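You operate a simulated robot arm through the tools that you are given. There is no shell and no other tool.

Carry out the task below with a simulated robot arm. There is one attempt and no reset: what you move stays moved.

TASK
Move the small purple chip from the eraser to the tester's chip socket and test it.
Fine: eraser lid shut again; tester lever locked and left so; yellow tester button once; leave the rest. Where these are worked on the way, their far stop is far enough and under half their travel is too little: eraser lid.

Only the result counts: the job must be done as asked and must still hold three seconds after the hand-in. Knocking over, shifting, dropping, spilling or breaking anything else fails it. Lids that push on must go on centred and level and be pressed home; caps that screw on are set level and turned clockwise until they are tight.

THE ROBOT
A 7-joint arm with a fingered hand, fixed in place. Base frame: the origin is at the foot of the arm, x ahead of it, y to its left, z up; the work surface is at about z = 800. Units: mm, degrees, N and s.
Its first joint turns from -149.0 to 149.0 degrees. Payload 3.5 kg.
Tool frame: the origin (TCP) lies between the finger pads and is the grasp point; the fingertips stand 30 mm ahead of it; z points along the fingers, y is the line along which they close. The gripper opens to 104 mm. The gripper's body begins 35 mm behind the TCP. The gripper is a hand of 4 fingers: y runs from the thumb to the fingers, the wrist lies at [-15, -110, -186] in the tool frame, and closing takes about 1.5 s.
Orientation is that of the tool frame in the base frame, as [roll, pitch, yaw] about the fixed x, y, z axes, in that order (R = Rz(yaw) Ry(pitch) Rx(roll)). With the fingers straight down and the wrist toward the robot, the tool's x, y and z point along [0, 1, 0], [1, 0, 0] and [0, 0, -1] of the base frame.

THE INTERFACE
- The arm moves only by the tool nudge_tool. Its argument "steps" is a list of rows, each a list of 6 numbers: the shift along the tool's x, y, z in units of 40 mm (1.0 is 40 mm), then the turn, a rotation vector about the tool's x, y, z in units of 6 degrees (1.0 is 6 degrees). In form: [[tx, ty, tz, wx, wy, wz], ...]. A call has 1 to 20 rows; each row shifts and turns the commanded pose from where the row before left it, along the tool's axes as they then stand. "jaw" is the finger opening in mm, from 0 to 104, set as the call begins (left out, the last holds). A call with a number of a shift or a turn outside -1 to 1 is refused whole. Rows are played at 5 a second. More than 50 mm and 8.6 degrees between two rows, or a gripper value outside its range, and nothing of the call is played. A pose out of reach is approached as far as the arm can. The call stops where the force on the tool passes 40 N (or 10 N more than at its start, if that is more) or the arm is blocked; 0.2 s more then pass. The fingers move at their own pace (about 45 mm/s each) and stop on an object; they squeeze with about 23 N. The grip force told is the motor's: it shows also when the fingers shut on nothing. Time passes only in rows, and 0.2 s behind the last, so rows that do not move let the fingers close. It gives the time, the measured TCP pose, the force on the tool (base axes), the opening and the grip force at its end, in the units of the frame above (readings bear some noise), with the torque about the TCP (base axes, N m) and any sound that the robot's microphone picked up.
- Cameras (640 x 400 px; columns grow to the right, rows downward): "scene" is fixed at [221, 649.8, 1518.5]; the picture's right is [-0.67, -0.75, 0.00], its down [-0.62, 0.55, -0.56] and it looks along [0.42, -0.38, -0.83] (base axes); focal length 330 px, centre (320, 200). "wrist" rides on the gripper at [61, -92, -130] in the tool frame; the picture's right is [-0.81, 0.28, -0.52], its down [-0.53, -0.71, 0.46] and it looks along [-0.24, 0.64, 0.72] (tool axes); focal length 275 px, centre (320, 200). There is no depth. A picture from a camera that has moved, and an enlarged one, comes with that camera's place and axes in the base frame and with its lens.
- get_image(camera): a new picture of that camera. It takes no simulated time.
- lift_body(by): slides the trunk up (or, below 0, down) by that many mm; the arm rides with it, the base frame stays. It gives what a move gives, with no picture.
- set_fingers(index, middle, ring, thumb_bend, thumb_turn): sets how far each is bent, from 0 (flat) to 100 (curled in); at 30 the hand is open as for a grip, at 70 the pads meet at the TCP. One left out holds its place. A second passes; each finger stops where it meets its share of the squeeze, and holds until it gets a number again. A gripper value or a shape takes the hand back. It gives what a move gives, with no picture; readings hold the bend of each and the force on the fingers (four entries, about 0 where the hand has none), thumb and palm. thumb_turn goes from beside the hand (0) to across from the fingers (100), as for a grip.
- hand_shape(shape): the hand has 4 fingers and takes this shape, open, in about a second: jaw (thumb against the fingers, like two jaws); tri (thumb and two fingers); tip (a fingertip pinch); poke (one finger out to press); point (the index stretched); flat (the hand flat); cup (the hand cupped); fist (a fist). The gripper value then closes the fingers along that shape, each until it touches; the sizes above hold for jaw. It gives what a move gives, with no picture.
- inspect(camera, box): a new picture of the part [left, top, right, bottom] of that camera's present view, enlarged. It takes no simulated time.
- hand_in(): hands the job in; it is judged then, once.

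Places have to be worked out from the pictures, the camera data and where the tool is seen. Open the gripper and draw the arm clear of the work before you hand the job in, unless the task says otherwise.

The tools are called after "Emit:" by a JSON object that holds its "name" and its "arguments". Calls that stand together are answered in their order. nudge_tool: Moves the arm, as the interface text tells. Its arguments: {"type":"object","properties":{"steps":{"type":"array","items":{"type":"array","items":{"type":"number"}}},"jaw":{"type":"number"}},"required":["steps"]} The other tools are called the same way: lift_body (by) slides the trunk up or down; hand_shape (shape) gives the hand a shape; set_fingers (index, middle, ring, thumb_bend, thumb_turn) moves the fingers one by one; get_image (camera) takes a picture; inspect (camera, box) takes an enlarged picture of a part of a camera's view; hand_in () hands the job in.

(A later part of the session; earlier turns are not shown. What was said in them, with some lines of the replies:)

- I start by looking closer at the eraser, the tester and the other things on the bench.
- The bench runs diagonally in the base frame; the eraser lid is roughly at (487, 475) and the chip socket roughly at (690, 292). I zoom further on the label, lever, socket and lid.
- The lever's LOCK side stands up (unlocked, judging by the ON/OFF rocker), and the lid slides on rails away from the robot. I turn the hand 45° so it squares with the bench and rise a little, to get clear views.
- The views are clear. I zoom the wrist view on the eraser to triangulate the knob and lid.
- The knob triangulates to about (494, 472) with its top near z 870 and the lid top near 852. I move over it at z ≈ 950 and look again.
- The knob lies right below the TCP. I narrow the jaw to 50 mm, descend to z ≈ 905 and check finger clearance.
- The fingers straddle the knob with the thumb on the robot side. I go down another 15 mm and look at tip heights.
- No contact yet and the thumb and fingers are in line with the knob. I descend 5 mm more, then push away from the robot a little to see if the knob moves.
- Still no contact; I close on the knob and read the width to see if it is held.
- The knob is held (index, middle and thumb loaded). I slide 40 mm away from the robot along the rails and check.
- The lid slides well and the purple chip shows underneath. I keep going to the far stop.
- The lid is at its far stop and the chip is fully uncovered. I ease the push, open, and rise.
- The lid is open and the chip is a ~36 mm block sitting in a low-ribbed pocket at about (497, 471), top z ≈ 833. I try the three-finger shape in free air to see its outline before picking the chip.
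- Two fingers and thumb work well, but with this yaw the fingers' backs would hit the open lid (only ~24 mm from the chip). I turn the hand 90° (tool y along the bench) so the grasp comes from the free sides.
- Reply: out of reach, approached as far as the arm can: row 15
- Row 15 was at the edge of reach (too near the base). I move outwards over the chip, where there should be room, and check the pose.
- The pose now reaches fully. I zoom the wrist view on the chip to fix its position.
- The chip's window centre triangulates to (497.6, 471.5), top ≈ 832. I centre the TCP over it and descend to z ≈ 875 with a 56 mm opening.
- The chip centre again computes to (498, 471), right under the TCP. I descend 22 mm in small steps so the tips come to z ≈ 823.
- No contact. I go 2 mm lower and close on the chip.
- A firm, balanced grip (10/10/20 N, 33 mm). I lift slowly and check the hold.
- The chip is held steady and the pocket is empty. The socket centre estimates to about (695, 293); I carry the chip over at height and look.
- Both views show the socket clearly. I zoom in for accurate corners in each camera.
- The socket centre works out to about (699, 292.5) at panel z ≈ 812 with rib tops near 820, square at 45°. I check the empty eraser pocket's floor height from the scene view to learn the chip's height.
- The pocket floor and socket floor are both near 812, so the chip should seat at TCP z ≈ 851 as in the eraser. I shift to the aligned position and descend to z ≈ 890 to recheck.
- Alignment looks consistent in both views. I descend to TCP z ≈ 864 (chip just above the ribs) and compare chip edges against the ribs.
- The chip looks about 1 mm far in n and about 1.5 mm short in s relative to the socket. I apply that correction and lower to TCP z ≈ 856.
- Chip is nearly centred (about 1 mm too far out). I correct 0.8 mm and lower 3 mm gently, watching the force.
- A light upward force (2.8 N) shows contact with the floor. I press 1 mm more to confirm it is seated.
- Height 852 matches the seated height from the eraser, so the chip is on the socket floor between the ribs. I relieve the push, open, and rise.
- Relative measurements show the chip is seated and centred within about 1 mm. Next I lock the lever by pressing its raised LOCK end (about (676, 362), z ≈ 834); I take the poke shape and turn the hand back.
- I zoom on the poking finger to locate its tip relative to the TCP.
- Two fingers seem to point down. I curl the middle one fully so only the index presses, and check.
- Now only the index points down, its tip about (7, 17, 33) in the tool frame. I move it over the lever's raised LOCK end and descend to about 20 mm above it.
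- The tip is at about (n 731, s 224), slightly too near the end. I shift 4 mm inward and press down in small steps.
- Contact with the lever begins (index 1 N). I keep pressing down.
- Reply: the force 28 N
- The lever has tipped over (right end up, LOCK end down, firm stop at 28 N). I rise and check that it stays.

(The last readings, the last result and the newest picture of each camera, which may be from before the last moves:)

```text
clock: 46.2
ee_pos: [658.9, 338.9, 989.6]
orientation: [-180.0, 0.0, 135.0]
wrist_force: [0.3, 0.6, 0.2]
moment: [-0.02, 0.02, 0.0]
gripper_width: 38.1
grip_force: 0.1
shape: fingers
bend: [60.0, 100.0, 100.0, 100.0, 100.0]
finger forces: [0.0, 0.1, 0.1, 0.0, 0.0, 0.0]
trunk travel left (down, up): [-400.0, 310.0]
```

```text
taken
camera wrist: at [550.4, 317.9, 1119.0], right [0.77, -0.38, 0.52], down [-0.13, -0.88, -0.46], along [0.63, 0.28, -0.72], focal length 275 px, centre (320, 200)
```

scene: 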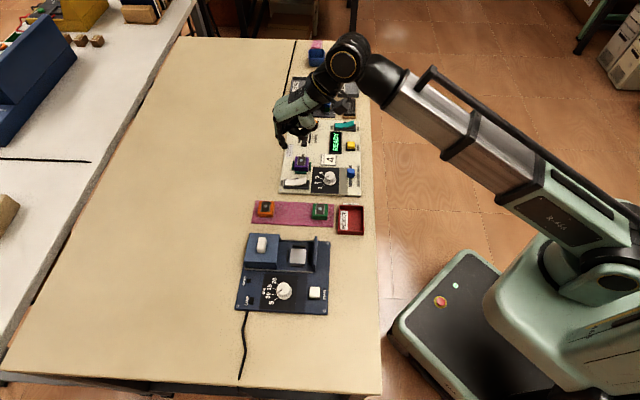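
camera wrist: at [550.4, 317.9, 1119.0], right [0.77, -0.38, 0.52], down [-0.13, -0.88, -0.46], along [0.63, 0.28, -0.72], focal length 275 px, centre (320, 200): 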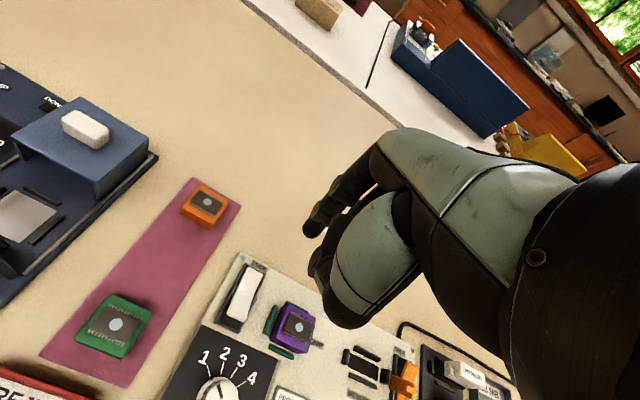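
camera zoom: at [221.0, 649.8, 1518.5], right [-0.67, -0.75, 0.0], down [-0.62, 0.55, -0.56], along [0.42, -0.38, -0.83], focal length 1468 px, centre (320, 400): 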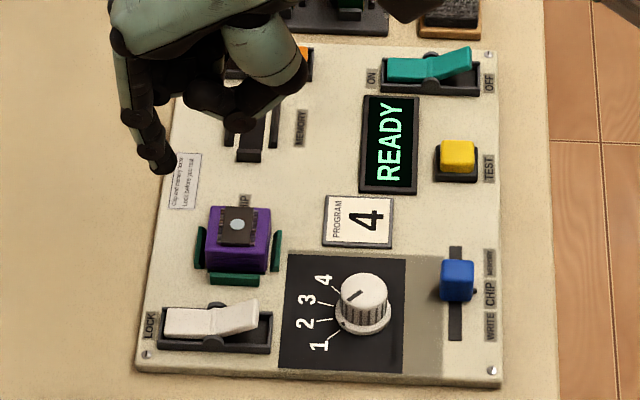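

The lever stays locked with the chip in place and the display shows READY. The TEST button estimates to about (657, 142); I move the fingertip over towards it at height.

Emit:
{"name": "nudge_tool", "arguments": {"steps": [[-0.6, -0.655, 0, 0, 0, 0], [-0.6, -0.655, 0, 0, 0, 0], [-0.6, -0.655, 0, 0, 0, 0], [-0.6, -0.655, 0, 0, 0, 0], [-0.6, -0.655, 0, 0, 0, 0], [-0.6, -0.655, 0, 0, 0, 0], [0, 0, 0, 0, 0, 0]]}}

Emit:
{"name": "inspect", "arguments": {"camera": "scene", "box": [290, 70, 410, 190]}}

Emit:
{"name": "get_image", "arguments": {"camera": "wrist"}}

```text
clock: 47.8
ee_pos: [650.9, 125.2, 987.6]
orientation: [-179.9, 0.0, 135.0]
wrist_force: [0.1, -0.4, -0.1]
moment: [-0.03, 0.01, -0.01]
gripper_width: 38.4
grip_force: 0.0
shape: fingers
bend: [60.0, 100.0, 100.0, 100.0, 100.0]
finger forces: [0.0, 0.0, 0.1, 0.0, 0.0, 0.0]
trunk travel left (down, up): [-400.0, 310.0]
```

```text
3.33 times, centred on (350, 130) of scene
camera zoom: at [221.0, 649.8, 1518.5], right [-0.67, -0.75, 0.0], down [-0.62, 0.55, -0.56], along [0.42, -0.38, -0.83], focal length 1101 px, centre (220, 433)
```

zoom: 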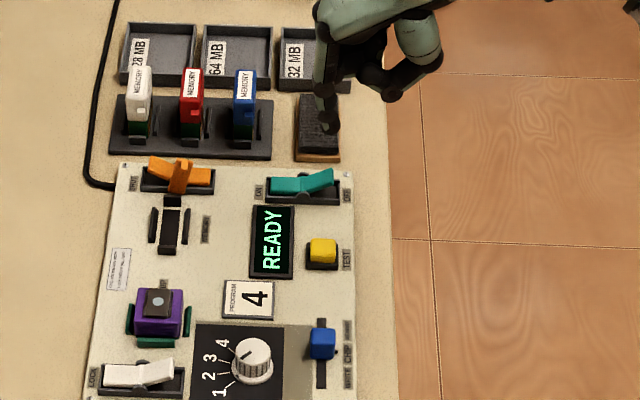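

```text
taken
camera wrist: at [541.1, 104.5, 1117.1], right [0.77, -0.38, 0.52], down [-0.13, -0.88, -0.46], along [0.63, 0.28, -0.72], focal length 275 px, centre (320, 200)
```

wrist: 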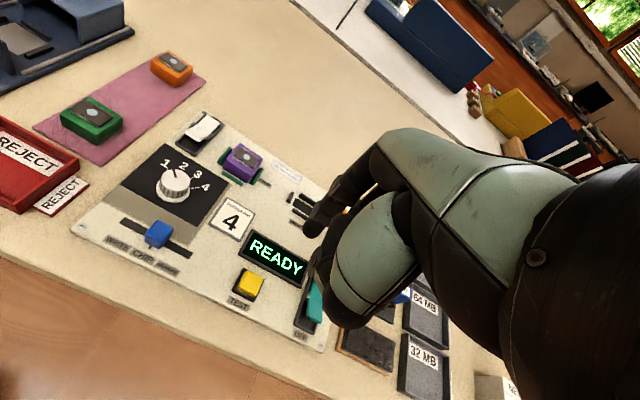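

Emit:
{"name": "inspect", "arguments": {"camera": "wrist", "box": [200, 180, 360, 360]}}

Emit:
{"name": "inspect", "arguments": {"camera": "scene", "box": [335, 130, 370, 160]}}

Emit:
{"name": "inspect", "arguments": {"camera": "wrist", "box": [140, 120, 240, 220]}}

```text
2.22 times, centred on (280, 270) of wrist
camera zoom: at [541.1, 104.5, 1117.1], right [0.77, -0.38, 0.52], down [-0.13, -0.88, -0.46], along [0.63, 0.28, -0.72], focal length 612 px, centre (409, 44)
```

zoom: 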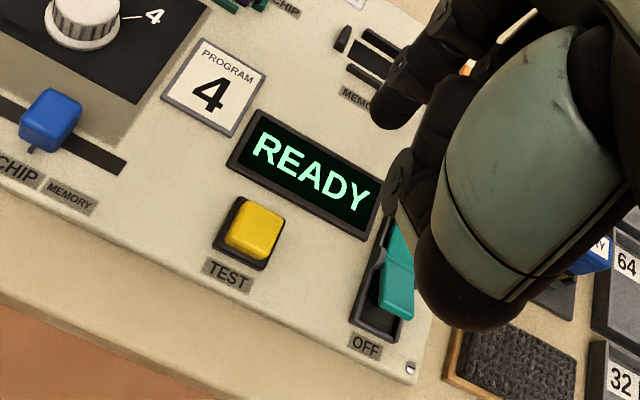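

```text
13.33 times, centred on (352, 145) of scene
camera zoom: at [221.0, 649.8, 1518.5], right [-0.67, -0.75, 0.0], down [-0.62, 0.55, -0.56], along [0.42, -0.38, -0.83], focal length 4405 px, centre (-113, 933)
```

zoom: 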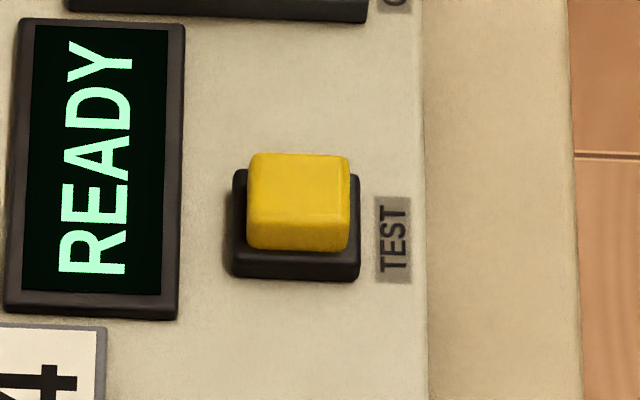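

```text
4.00 times, centred on (190, 170) of wrist
camera zoom: at [541.1, 104.5, 1117.1], right [0.77, -0.38, 0.52], down [-0.13, -0.88, -0.46], along [0.63, 0.28, -0.72], focal length 1101 px, centre (840, 320)
```

zoom: 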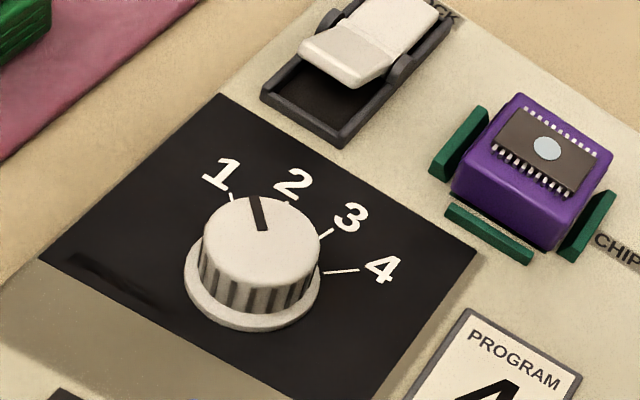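

The button top centre triangulates to about (659, 139), z ≈ 826, and the knob and selector stay untouched. I align the fingertip and descend to ~20 mm above the button.

Emit:
{"name": "nudge_tool", "arguments": {"steps": [[-0.055, -0.08, 0, 0, 0, 0], [0, 0, 0.7, 0, 0, 0], [0, 0, 0.7, 0, 0, 0], [0, 0, 0.7, 0, 0, 0], [0, 0, 0.55, 0, 0, 0], [0, 0, 0, 0, 0, 0]]}}

Emit:
{"name": "inspect", "arguments": {"camera": "scene", "box": [320, 100, 390, 170]}}

Emit:
{"name": "inspect", "arguments": {"camera": "wrist", "box": [220, 150, 380, 330]}}

```text
clock: 49.2
ee_pos: [650.2, 121.0, 881.2]
orientation: [-180.0, 0.0, 135.0]
wrist_force: [0.5, -0.2, -0.3]
moment: [-0.02, 0.01, 0.0]
gripper_width: 38.1
grip_force: 0.0
shape: fingers
bend: [60.0, 100.0, 100.0, 100.0, 100.0]
finger forces: [0.1, 0.1, 0.0, 0.0, 0.0, 0.0]
trunk travel left (down, up): [-400.0, 310.0]
```

```text
5.71 times, centred on (355, 135) of scene
camera zoom: at [221.0, 649.8, 1518.5], right [-0.67, -0.75, 0.0], down [-0.62, 0.55, -0.56], along [0.42, -0.38, -0.83], focal length 1888 px, centre (120, 571)
```

zoom: 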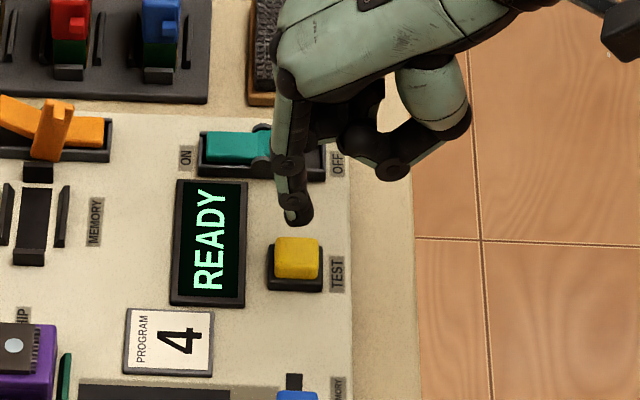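

```text
2.22 times, centred on (300, 240) of wrist
camera zoom: at [540.4, 100.7, 1011.6], right [0.77, -0.38, 0.52], down [-0.13, -0.88, -0.46], along [0.63, 0.28, -0.72], focal length 612 px, centre (364, 111)
```

zoom: 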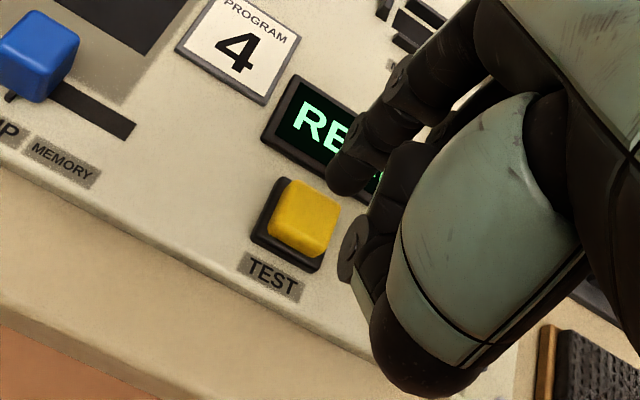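

The tip is right over the button centre (659, 139). I descend onto it and press in small steps.

Emit:
{"name": "nudge_tool", "arguments": {"steps": [[0, 0, 0.2, 0, 0, 0], [0, 0, 0.2, 0, 0, 0], [0, 0, 0.05, 0, 0, 0], [0, 0, 0.05, 0, 0, 0], [0, 0, 0.05, 0, 0, 0], [0, 0, 0.05, 0, 0, 0]]}}

Emit:
{"name": "inspect", "arguments": {"camera": "scene", "box": [320, 100, 390, 170]}}

```text
clock: 50.6
ee_pos: [649.6, 122.8, 858.3]
orientation: [-180.0, 0.1, 135.1]
wrist_force: [-0.7, 0.1, 1.2]
moment: [0.0, 0.02, -0.01]
gripper_width: 38.3
grip_force: 0.6
shape: fingers
bend: [60.0, 100.0, 100.0, 100.0, 100.0]
finger forces: [0.7, 0.1, 0.0, 0.1, 0.0, 0.0]
trunk travel left (down, up): [-400.0, 310.0]
```

```text
5.71 times, centred on (355, 135) of scene
camera zoom: at [221.0, 649.8, 1518.5], right [-0.67, -0.75, 0.0], down [-0.62, 0.55, -0.56], along [0.42, -0.38, -0.83], focal length 1888 px, centre (120, 571)
```

zoom: 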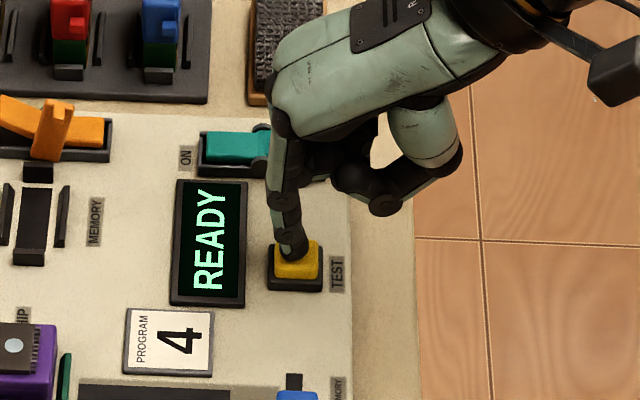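

Light contact (0.7 N) on the button. I continue pressing in one motion.

Emit:
{"name": "nudge_tool", "arguments": {"steps": [[0, 0, 0.05, 0, 0, 0], [0, 0, 0.05, 0, 0, 0], [0, 0, 0.05, 0, 0, 0], [0, 0, 0, 0, 0, 0]]}}

Emit:
{"name": "inspect", "arguments": {"camera": "scene", "box": [320, 100, 390, 170]}}

```text
clock: 51.6
ee_pos: [650.3, 120.6, 853.2]
orientation: [179.8, -0.1, 135.0]
wrist_force: [0.5, 1.0, 9.0]
moment: [0.27, -0.12, 0.0]
gripper_width: 38.4
grip_force: 5.5
shape: fingers
bend: [60.0, 100.0, 100.0, 100.0, 100.0]
finger forces: [9.9, 0.0, 0.0, 0.0, 0.1, 0.0]
trunk travel left (down, up): [-400.0, 310.0]
heard: click
```

```text
5.71 times, centred on (355, 135) of scene
camera zoom: at [221.0, 649.8, 1518.5], right [-0.67, -0.75, 0.0], down [-0.62, 0.55, -0.56], along [0.42, -0.38, -0.83], focal length 1888 px, centre (120, 571)
```

zoom: 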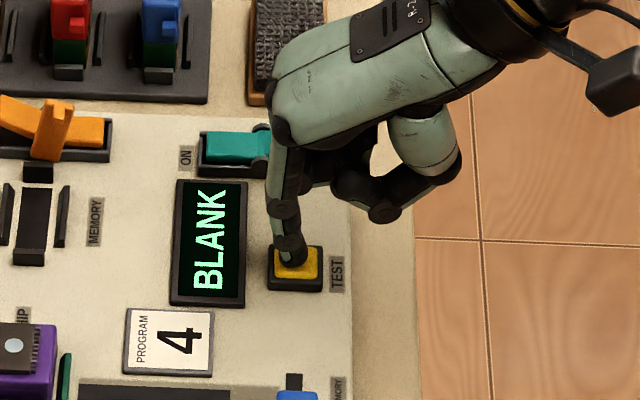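

Click heard, and the display now shows BLANK: the test ran once. I lift straight off the button.

Emit:
{"name": "nudge_tool", "arguments": {"steps": [[0, 0, -0.2, 0, 0, 0], [0, 0, -0.5, 0, 0, 0], [0, 0, -0.9, 0, 0, 0], [0, 0, -1, 0, 0, 0], [0, 0, -1, 0, 0, 0]]}}

Emit:
{"name": "get_image", "arguments": {"camera": "scene"}}

Emit:
{"name": "inspect", "arguments": {"camera": "scene", "box": [270, 110, 370, 200]}}

```text
clock: 52.8
ee_pos: [649.5, 121.1, 996.3]
orientation: [-180.0, -0.1, 135.0]
wrist_force: [-0.4, 0.7, 0.1]
moment: [0.01, -0.01, 0.02]
gripper_width: 38.4
grip_force: 0.0
shape: fingers
bend: [60.0, 100.0, 100.0, 100.0, 100.0]
finger forces: [0.0, 0.0, 0.0, 0.1, 0.0, 0.0]
trunk travel left (down, up): [-400.0, 310.0]
```

```text
taken
```

scene: 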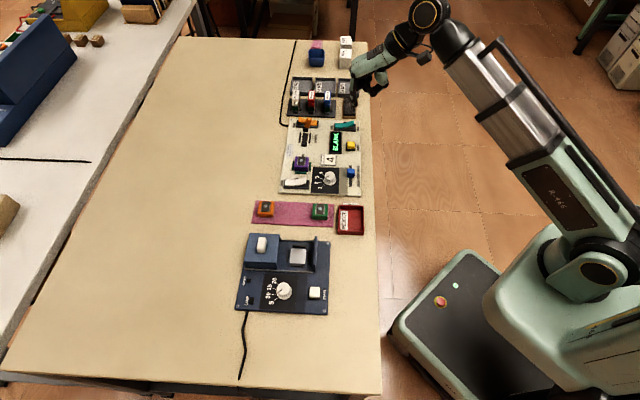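

```text
4.44 times, centred on (320, 155) of scene
camera zoom: at [221.0, 649.8, 1518.5], right [-0.67, -0.75, 0.0], down [-0.62, 0.55, -0.56], along [0.42, -0.38, -0.83], focal length 1468 px, centre (320, 400)
```

zoom: 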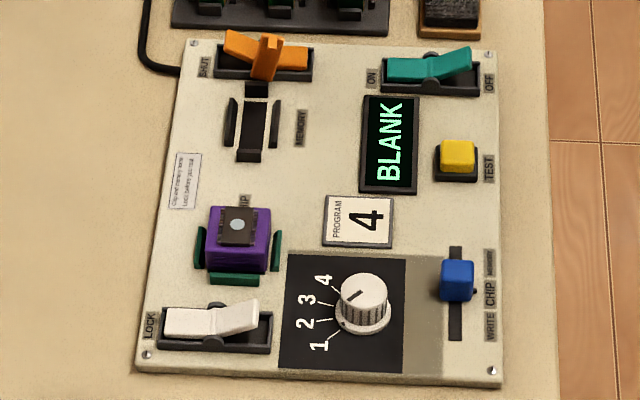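

All is as wanted on the tester. Now I take the three-finger shape again and travel high over to the open eraser lid's knob.

Emit:
{"name": "hand_shape", "arguments": {"shape": "tri"}}

Emit:
{"name": "nudge_tool", "arguments": {"steps": [[0.8965, 0.54, 0, 0, 0, 0], [0.8965, 0.54, 0, 0, 0, 0], [0.8965, 0.54, 0, 0, 0, 0], [0.8965, 0.54, 0, 0, 0, 0], [0.8965, 0.54, 0, 0, 0, 0], [0.8965, 0.54, 0, 0, 0, 0], [0.8965, 0.54, 0, 0, 0, 0], [0.8965, 0.54, 0, 0, 0, 0], [0.8965, 0.54, 0, 0, 0, 0], [0.8965, 0.54, 0, 0, 0, 0], [0, 0, 0.5, 0, 0, 0], [0, 0, 0.5, 0, 0, 0]], "jaw": 60}}

Emit:
{"name": "inspect", "arguments": {"camera": "scene", "box": [220, 180, 350, 320]}}

Emit:
{"name": "inspect", "arguments": {"camera": "wrist", "box": [180, 150, 400, 370]}}

```text
clock: 53.7
ee_pos: [650.0, 121.0, 995.1]
orientation: [-179.9, 0.0, 135.0]
wrist_force: [-0.9, 0.6, 0.7]
moment: [0.02, 0.01, 0.02]
gripper_width: 103.9
grip_force: 0.0
shape: tri
bend: [30.0, 30.0, 99.0, 30.0, 98.0]
finger forces: [0.1, 0.0, 0.0, 0.1, 0.1, 0.0]
trunk travel left (down, up): [-400.0, 310.0]
```

```text
clock: 56.3
ee_pos: [548.8, 528.5, 955.6]
orientation: [180.0, 0.0, 135.0]
wrist_force: [0.7, -0.3, -1.0]
moment: [0.04, 0.04, -0.02]
gripper_width: 60.5
grip_force: 0.1
shape: tri
bend: [74.0, 41.0, 99.0, 66.0, 100.0]
finger forces: [0.0, 0.0, 0.0, 0.1, 0.0, 0.1]
trunk travel left (down, up): [-400.0, 310.0]
```

```text
2.86 times, centred on (285, 250) of scene
camera zoom: at [221.0, 649.8, 1518.5], right [-0.67, -0.75, 0.0], down [-0.62, 0.55, -0.56], along [0.42, -0.38, -0.83], focal length 944 px, centre (420, 57)
```

zoom: 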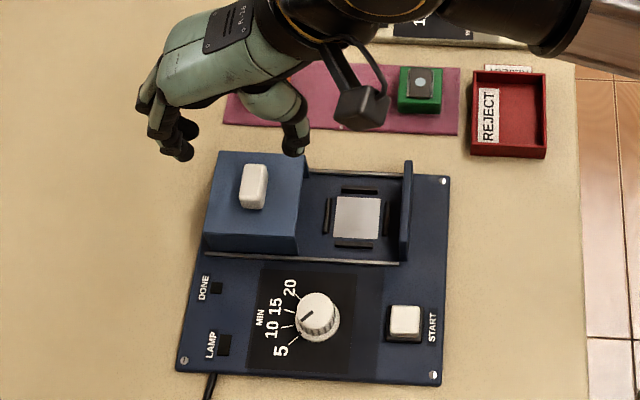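

```text
1.82 times, centred on (290, 260) of wrist
camera zoom: at [440.2, 507.1, 1085.5], right [0.77, -0.38, 0.52], down [-0.13, -0.88, -0.46], along [0.63, 0.28, -0.72], focal length 500 px, centre (374, 91)
```

zoom: 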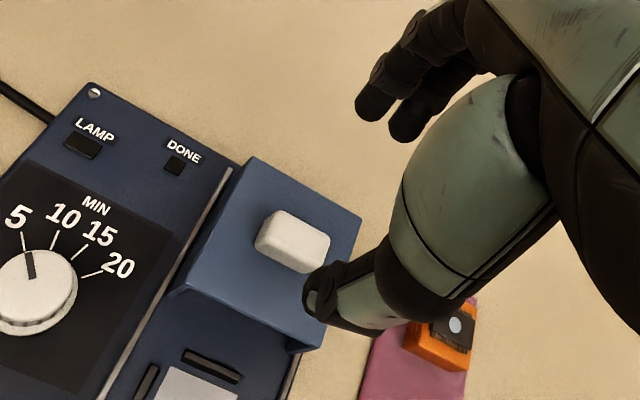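

The knob computes to (548, 527), directly under the TCP. I descend to z ≈ 885 and close on it.

Emit:
{"name": "nudge_tool", "arguments": {"steps": [[0, 0, 0.5, 0, 0, 0], [0, 0, 0.5, 0, 0, 0], [0, 0, 0.4, 0, 0, 0], [0, 0, 0.2, 0, 0, 0], [0, 0, 0.15, 0, 0, 0], [0, 0, 0, 0, 0, 0]], "jaw": 50}}

Emit:
{"name": "nudge_tool", "arguments": {"steps": [[0, 0, 0, 0, 0, 0], [0, 0, 0, 0, 0, 0], [0, 0, 0, 0, 0, 0], [0, 0, 0, 0, 0, 0], [0, 0, 0, 0, 0, 0]], "jaw": 8}}

Emit:
{"name": "inspect", "arguments": {"camera": "scene", "box": [230, 200, 350, 300]}}

```text
clock: 57.7
ee_pos: [549.4, 528.6, 886.4]
orientation: [180.0, -0.1, 135.0]
wrist_force: [-0.5, -0.7, 0.4]
moment: [0.0, 0.01, 0.03]
gripper_width: 50.3
grip_force: 0.0
shape: tri
bend: [74.0, 45.0, 99.0, 70.0, 100.0]
finger forces: [0.0, 0.1, 0.0, 0.1, 0.0, 0.0]
trunk travel left (down, up): [-400.0, 310.0]
```

```text
clock: 58.9
ee_pos: [548.3, 528.4, 885.1]
orientation: [-179.9, 0.0, 135.0]
wrist_force: [0.5, -0.7, -1.9]
moment: [0.01, 0.0, 0.01]
gripper_width: 12.6
grip_force: 23.5
shape: tri
bend: [72.0, 64.0, 100.0, 74.0, 100.0]
finger forces: [10.2, 10.0, 0.1, 0.0, 20.4, 0.1]
trunk travel left (down, up): [-400.0, 310.0]
```

```text
4.00 times, centred on (290, 250) of scene
camera zoom: at [221.0, 649.8, 1518.5], right [-0.67, -0.75, 0.0], down [-0.62, 0.55, -0.56], along [0.42, -0.38, -0.83], focal length 1322 px, centre (440, 0)
```

zoom: 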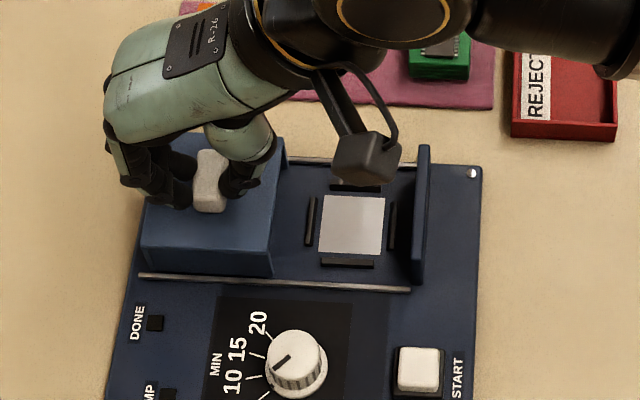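

The knob is gripped evenly. I slide the lid back toward the robot, 72 mm first, then on to its stop.

Emit:
{"name": "nudge_tool", "arguments": {"steps": [[0, -0.2, 0, 0, 0, 0], [0, -0.2, 0, 0, 0, 0], [0, -0.2, 0, 0, 0, 0], [0, -0.2, 0, 0, 0, 0], [0, -0.2, 0, 0, 0, 0], [0, -0.2, 0, 0, 0, 0], [0, -0.2, 0, 0, 0, 0], [0, -0.2, 0, 0, 0, 0], [0, -0.2, 0, 0, 0, 0], [0, 0, 0, 0, 0, 0]]}}

Emit:
{"name": "nudge_tool", "arguments": {"steps": [[0, -0.1, 0, 0, 0, 0], [0, -0.05, 0, 0, 0, 0], [0, -0.05, 0, 0, 0, 0], [0, 0, 0, 0, 0, 0]]}}

Emit:
{"name": "inspect", "arguments": {"camera": "scene", "box": [230, 200, 350, 300]}}

```text
clock: 61.1
ee_pos: [497.6, 478.9, 885.4]
orientation: [-180.0, 0.0, 135.0]
wrist_force: [0.7, -1.9, -2.9]
moment: [-0.04, 0.0, -0.01]
gripper_width: 12.7
grip_force: 23.4
shape: tri
bend: [72.0, 64.0, 100.0, 74.0, 100.0]
finger forces: [10.4, 9.9, 0.0, 0.0, 21.3, 0.0]
trunk travel left (down, up): [-400.0, 310.0]
```

```text
clock: 62.1
ee_pos: [493.0, 472.6, 886.0]
orientation: [180.0, -0.1, 134.9]
wrist_force: [10.2, 6.6, 1.0]
moment: [0.24, -0.31, -0.03]
gripper_width: 13.0
grip_force: 23.2
shape: tri
bend: [72.0, 62.0, 100.0, 74.0, 100.0]
finger forces: [15.1, 14.6, 0.0, 0.0, 17.7, 0.0]
trunk travel left (down, up): [-400.0, 310.0]
```

```text
4.00 times, centred on (290, 250) of scene
camera zoom: at [221.0, 649.8, 1518.5], right [-0.67, -0.75, 0.0], down [-0.62, 0.55, -0.56], along [0.42, -0.38, -0.83], focal length 1322 px, centre (440, 0)
```

zoom: 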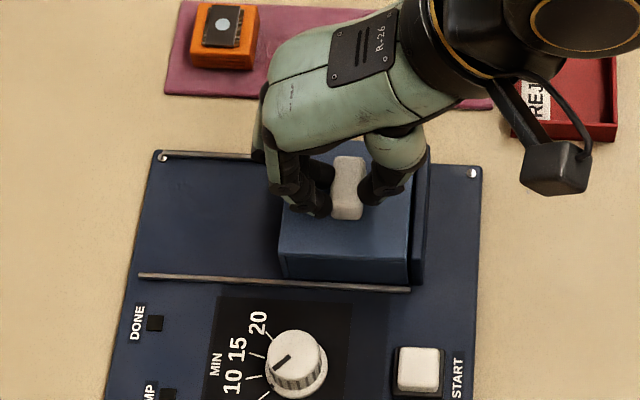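

The lid is back at its stop (12 N, same position as at the start). I release and rise, then check.

Emit:
{"name": "nudge_tool", "arguments": {"steps": [[0, 0, 0, 0, 0, 0], [0, 0, 0, 0, 0, 0], [0, 0, 0, 0, 0, 0], [0, 0, -0.2, 0, 0, 0], [0, 0, -0.5, 0, 0, 0], [0, 0, -0.9, 0, 0, 0], [0, 0, -1, 0, 0, 0], [0, -0.5, -0.8, 0, 0, 0], [0, -0.8, 0, 0, 0, 0], [0, -0.8, 0, 0, 0, 0], [0, -0.5, -0.3, 0, 0, 0]], "jaw": 60}}

Emit:
{"name": "get_image", "arguments": {"camera": "scene"}}

Emit:
{"name": "inspect", "arguments": {"camera": "scene", "box": [220, 220, 350, 320]}}

Emit:
{"name": "inspect", "arguments": {"camera": "scene", "box": [275, 228, 335, 278]}}

Emit:
{"name": "inspect", "arguments": {"camera": "scene", "box": [270, 110, 370, 200]}}

```text
clock: 64.5
ee_pos: [417.7, 397.9, 1035.0]
orientation: [-180.0, 0.0, 135.1]
wrist_force: [-0.3, 0.4, 0.1]
moment: [-0.02, -0.02, 0.02]
gripper_width: 59.8
grip_force: 0.0
shape: tri
bend: [74.0, 41.0, 99.0, 66.0, 100.0]
finger forces: [0.0, 0.0, 0.0, 0.0, 0.1, 0.0]
trunk travel left (down, up): [-400.0, 310.0]
```

```text
taken
```

scene: 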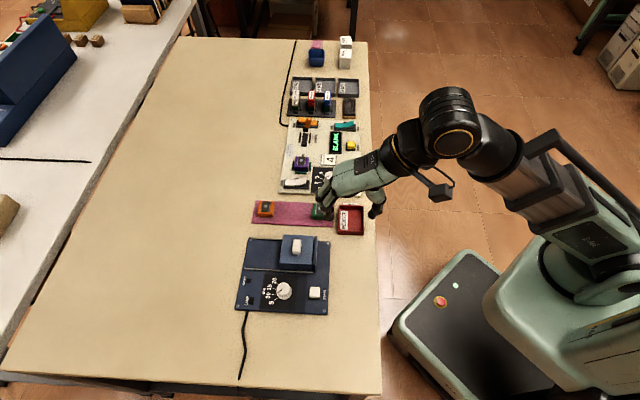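

```text
4.00 times, centred on (285, 270) of scene
camera zoom: at [221.0, 649.8, 1518.5], right [-0.67, -0.75, 0.0], down [-0.62, 0.55, -0.56], along [0.42, -0.38, -0.83], focal length 1322 px, centre (460, -80)
```

zoom: 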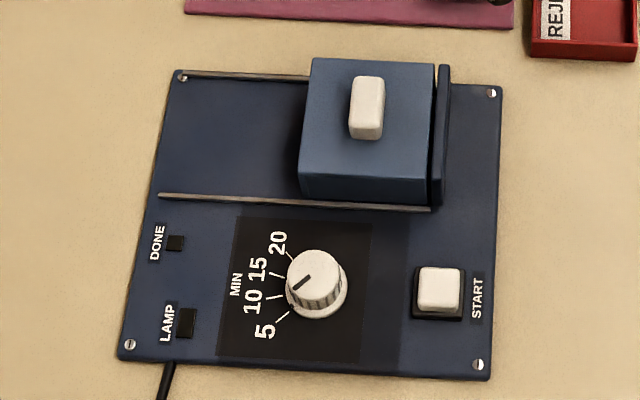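

```text
8.00 times, centred on (305, 253) of scene
camera zoom: at [221.0, 649.8, 1518.5], right [-0.67, -0.75, 0.0], down [-0.62, 0.55, -0.56], along [0.42, -0.38, -0.83], focal length 2643 px, centre (440, -224)
```

zoom: 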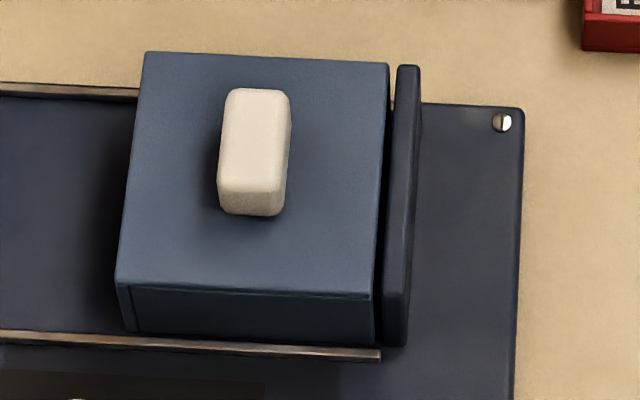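

```text
4.44 times, centred on (320, 155) of scene
camera zoom: at [221.0, 649.8, 1518.5], right [-0.67, -0.75, 0.0], down [-0.62, 0.55, -0.56], along [0.42, -0.38, -0.83], focal length 1468 px, centre (320, 400)
```

zoom: 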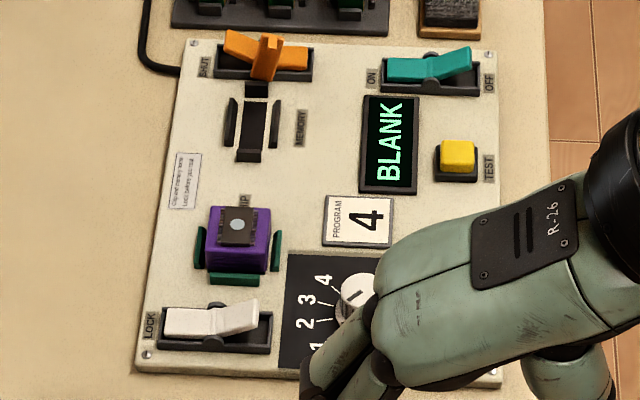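

The lid is exactly where it was, the chip is locked in the socket, and the test result is shown. I open the hand fully, back off a bit more, and then hand in.

Emit:
{"name": "nudge_tool", "arguments": {"steps": [[0, 0, -0.8, 0, 0, 0], [0, 0, -0.8, 0, 0, 0], [0, 0, 0, 0, 0, 0], [0, 0, 0, 0, 0, 0]], "jaw": 104}}

Emit:
{"name": "get_image", "arguments": {"camera": "scene"}}

```text
clock: 65.5
ee_pos: [419.0, 398.4, 1097.9]
orientation: [-179.9, 0.1, 135.1]
wrist_force: [-0.2, -0.5, 0.7]
moment: [0.03, -0.02, -0.02]
gripper_width: 103.6
grip_force: 0.1
shape: tri
bend: [30.0, 30.0, 99.0, 30.0, 98.0]
finger forces: [0.0, 0.0, 0.1, 0.0, 0.0, 0.1]
trunk travel left (down, up): [-400.0, 310.0]
```

```text
taken
```

scene: 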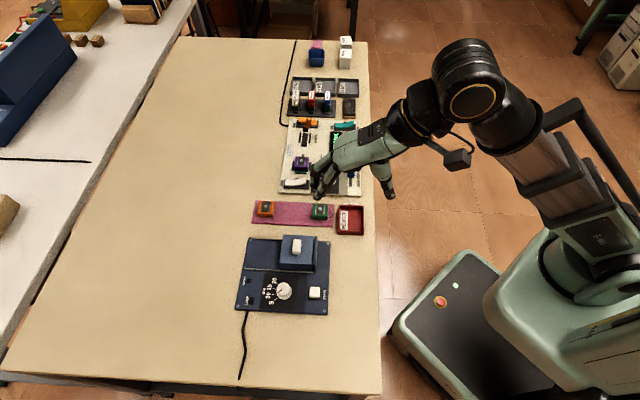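

Everything is settled, the hand is open and clear of the work; I hand the job in.

Emit:
{"name": "hand_in", "arguments": {}}

```text
The job is handed in.
```

The small purple chip is in the tester's chip socket, and I ran the test once. I've handed the job in, but no verdict came back.

- **Chip:** it sits flat between the socket ribs, centred to within about 1 mm as measured from the pictures.
- **Tester lever:** I pressed the LOCK end down to its stop and left it locked.
- **Yellow button:** I pressed it once and heard a click. The display changed from READY to BLANK.
- **Eraser lid:** I opened it to its far stop to reach the chip, then slid it shut again. In the picture it sits exactly where it started.
- **Eraser DONE light:** it went out when I first moved the lid and has stayed off.
- **Program dial:** it appears to point at 1, while the card beside it says PROGRAM 4. I left it alone because you said to leave the rest.

I touched nothing else. The hand is open and clear of the work.
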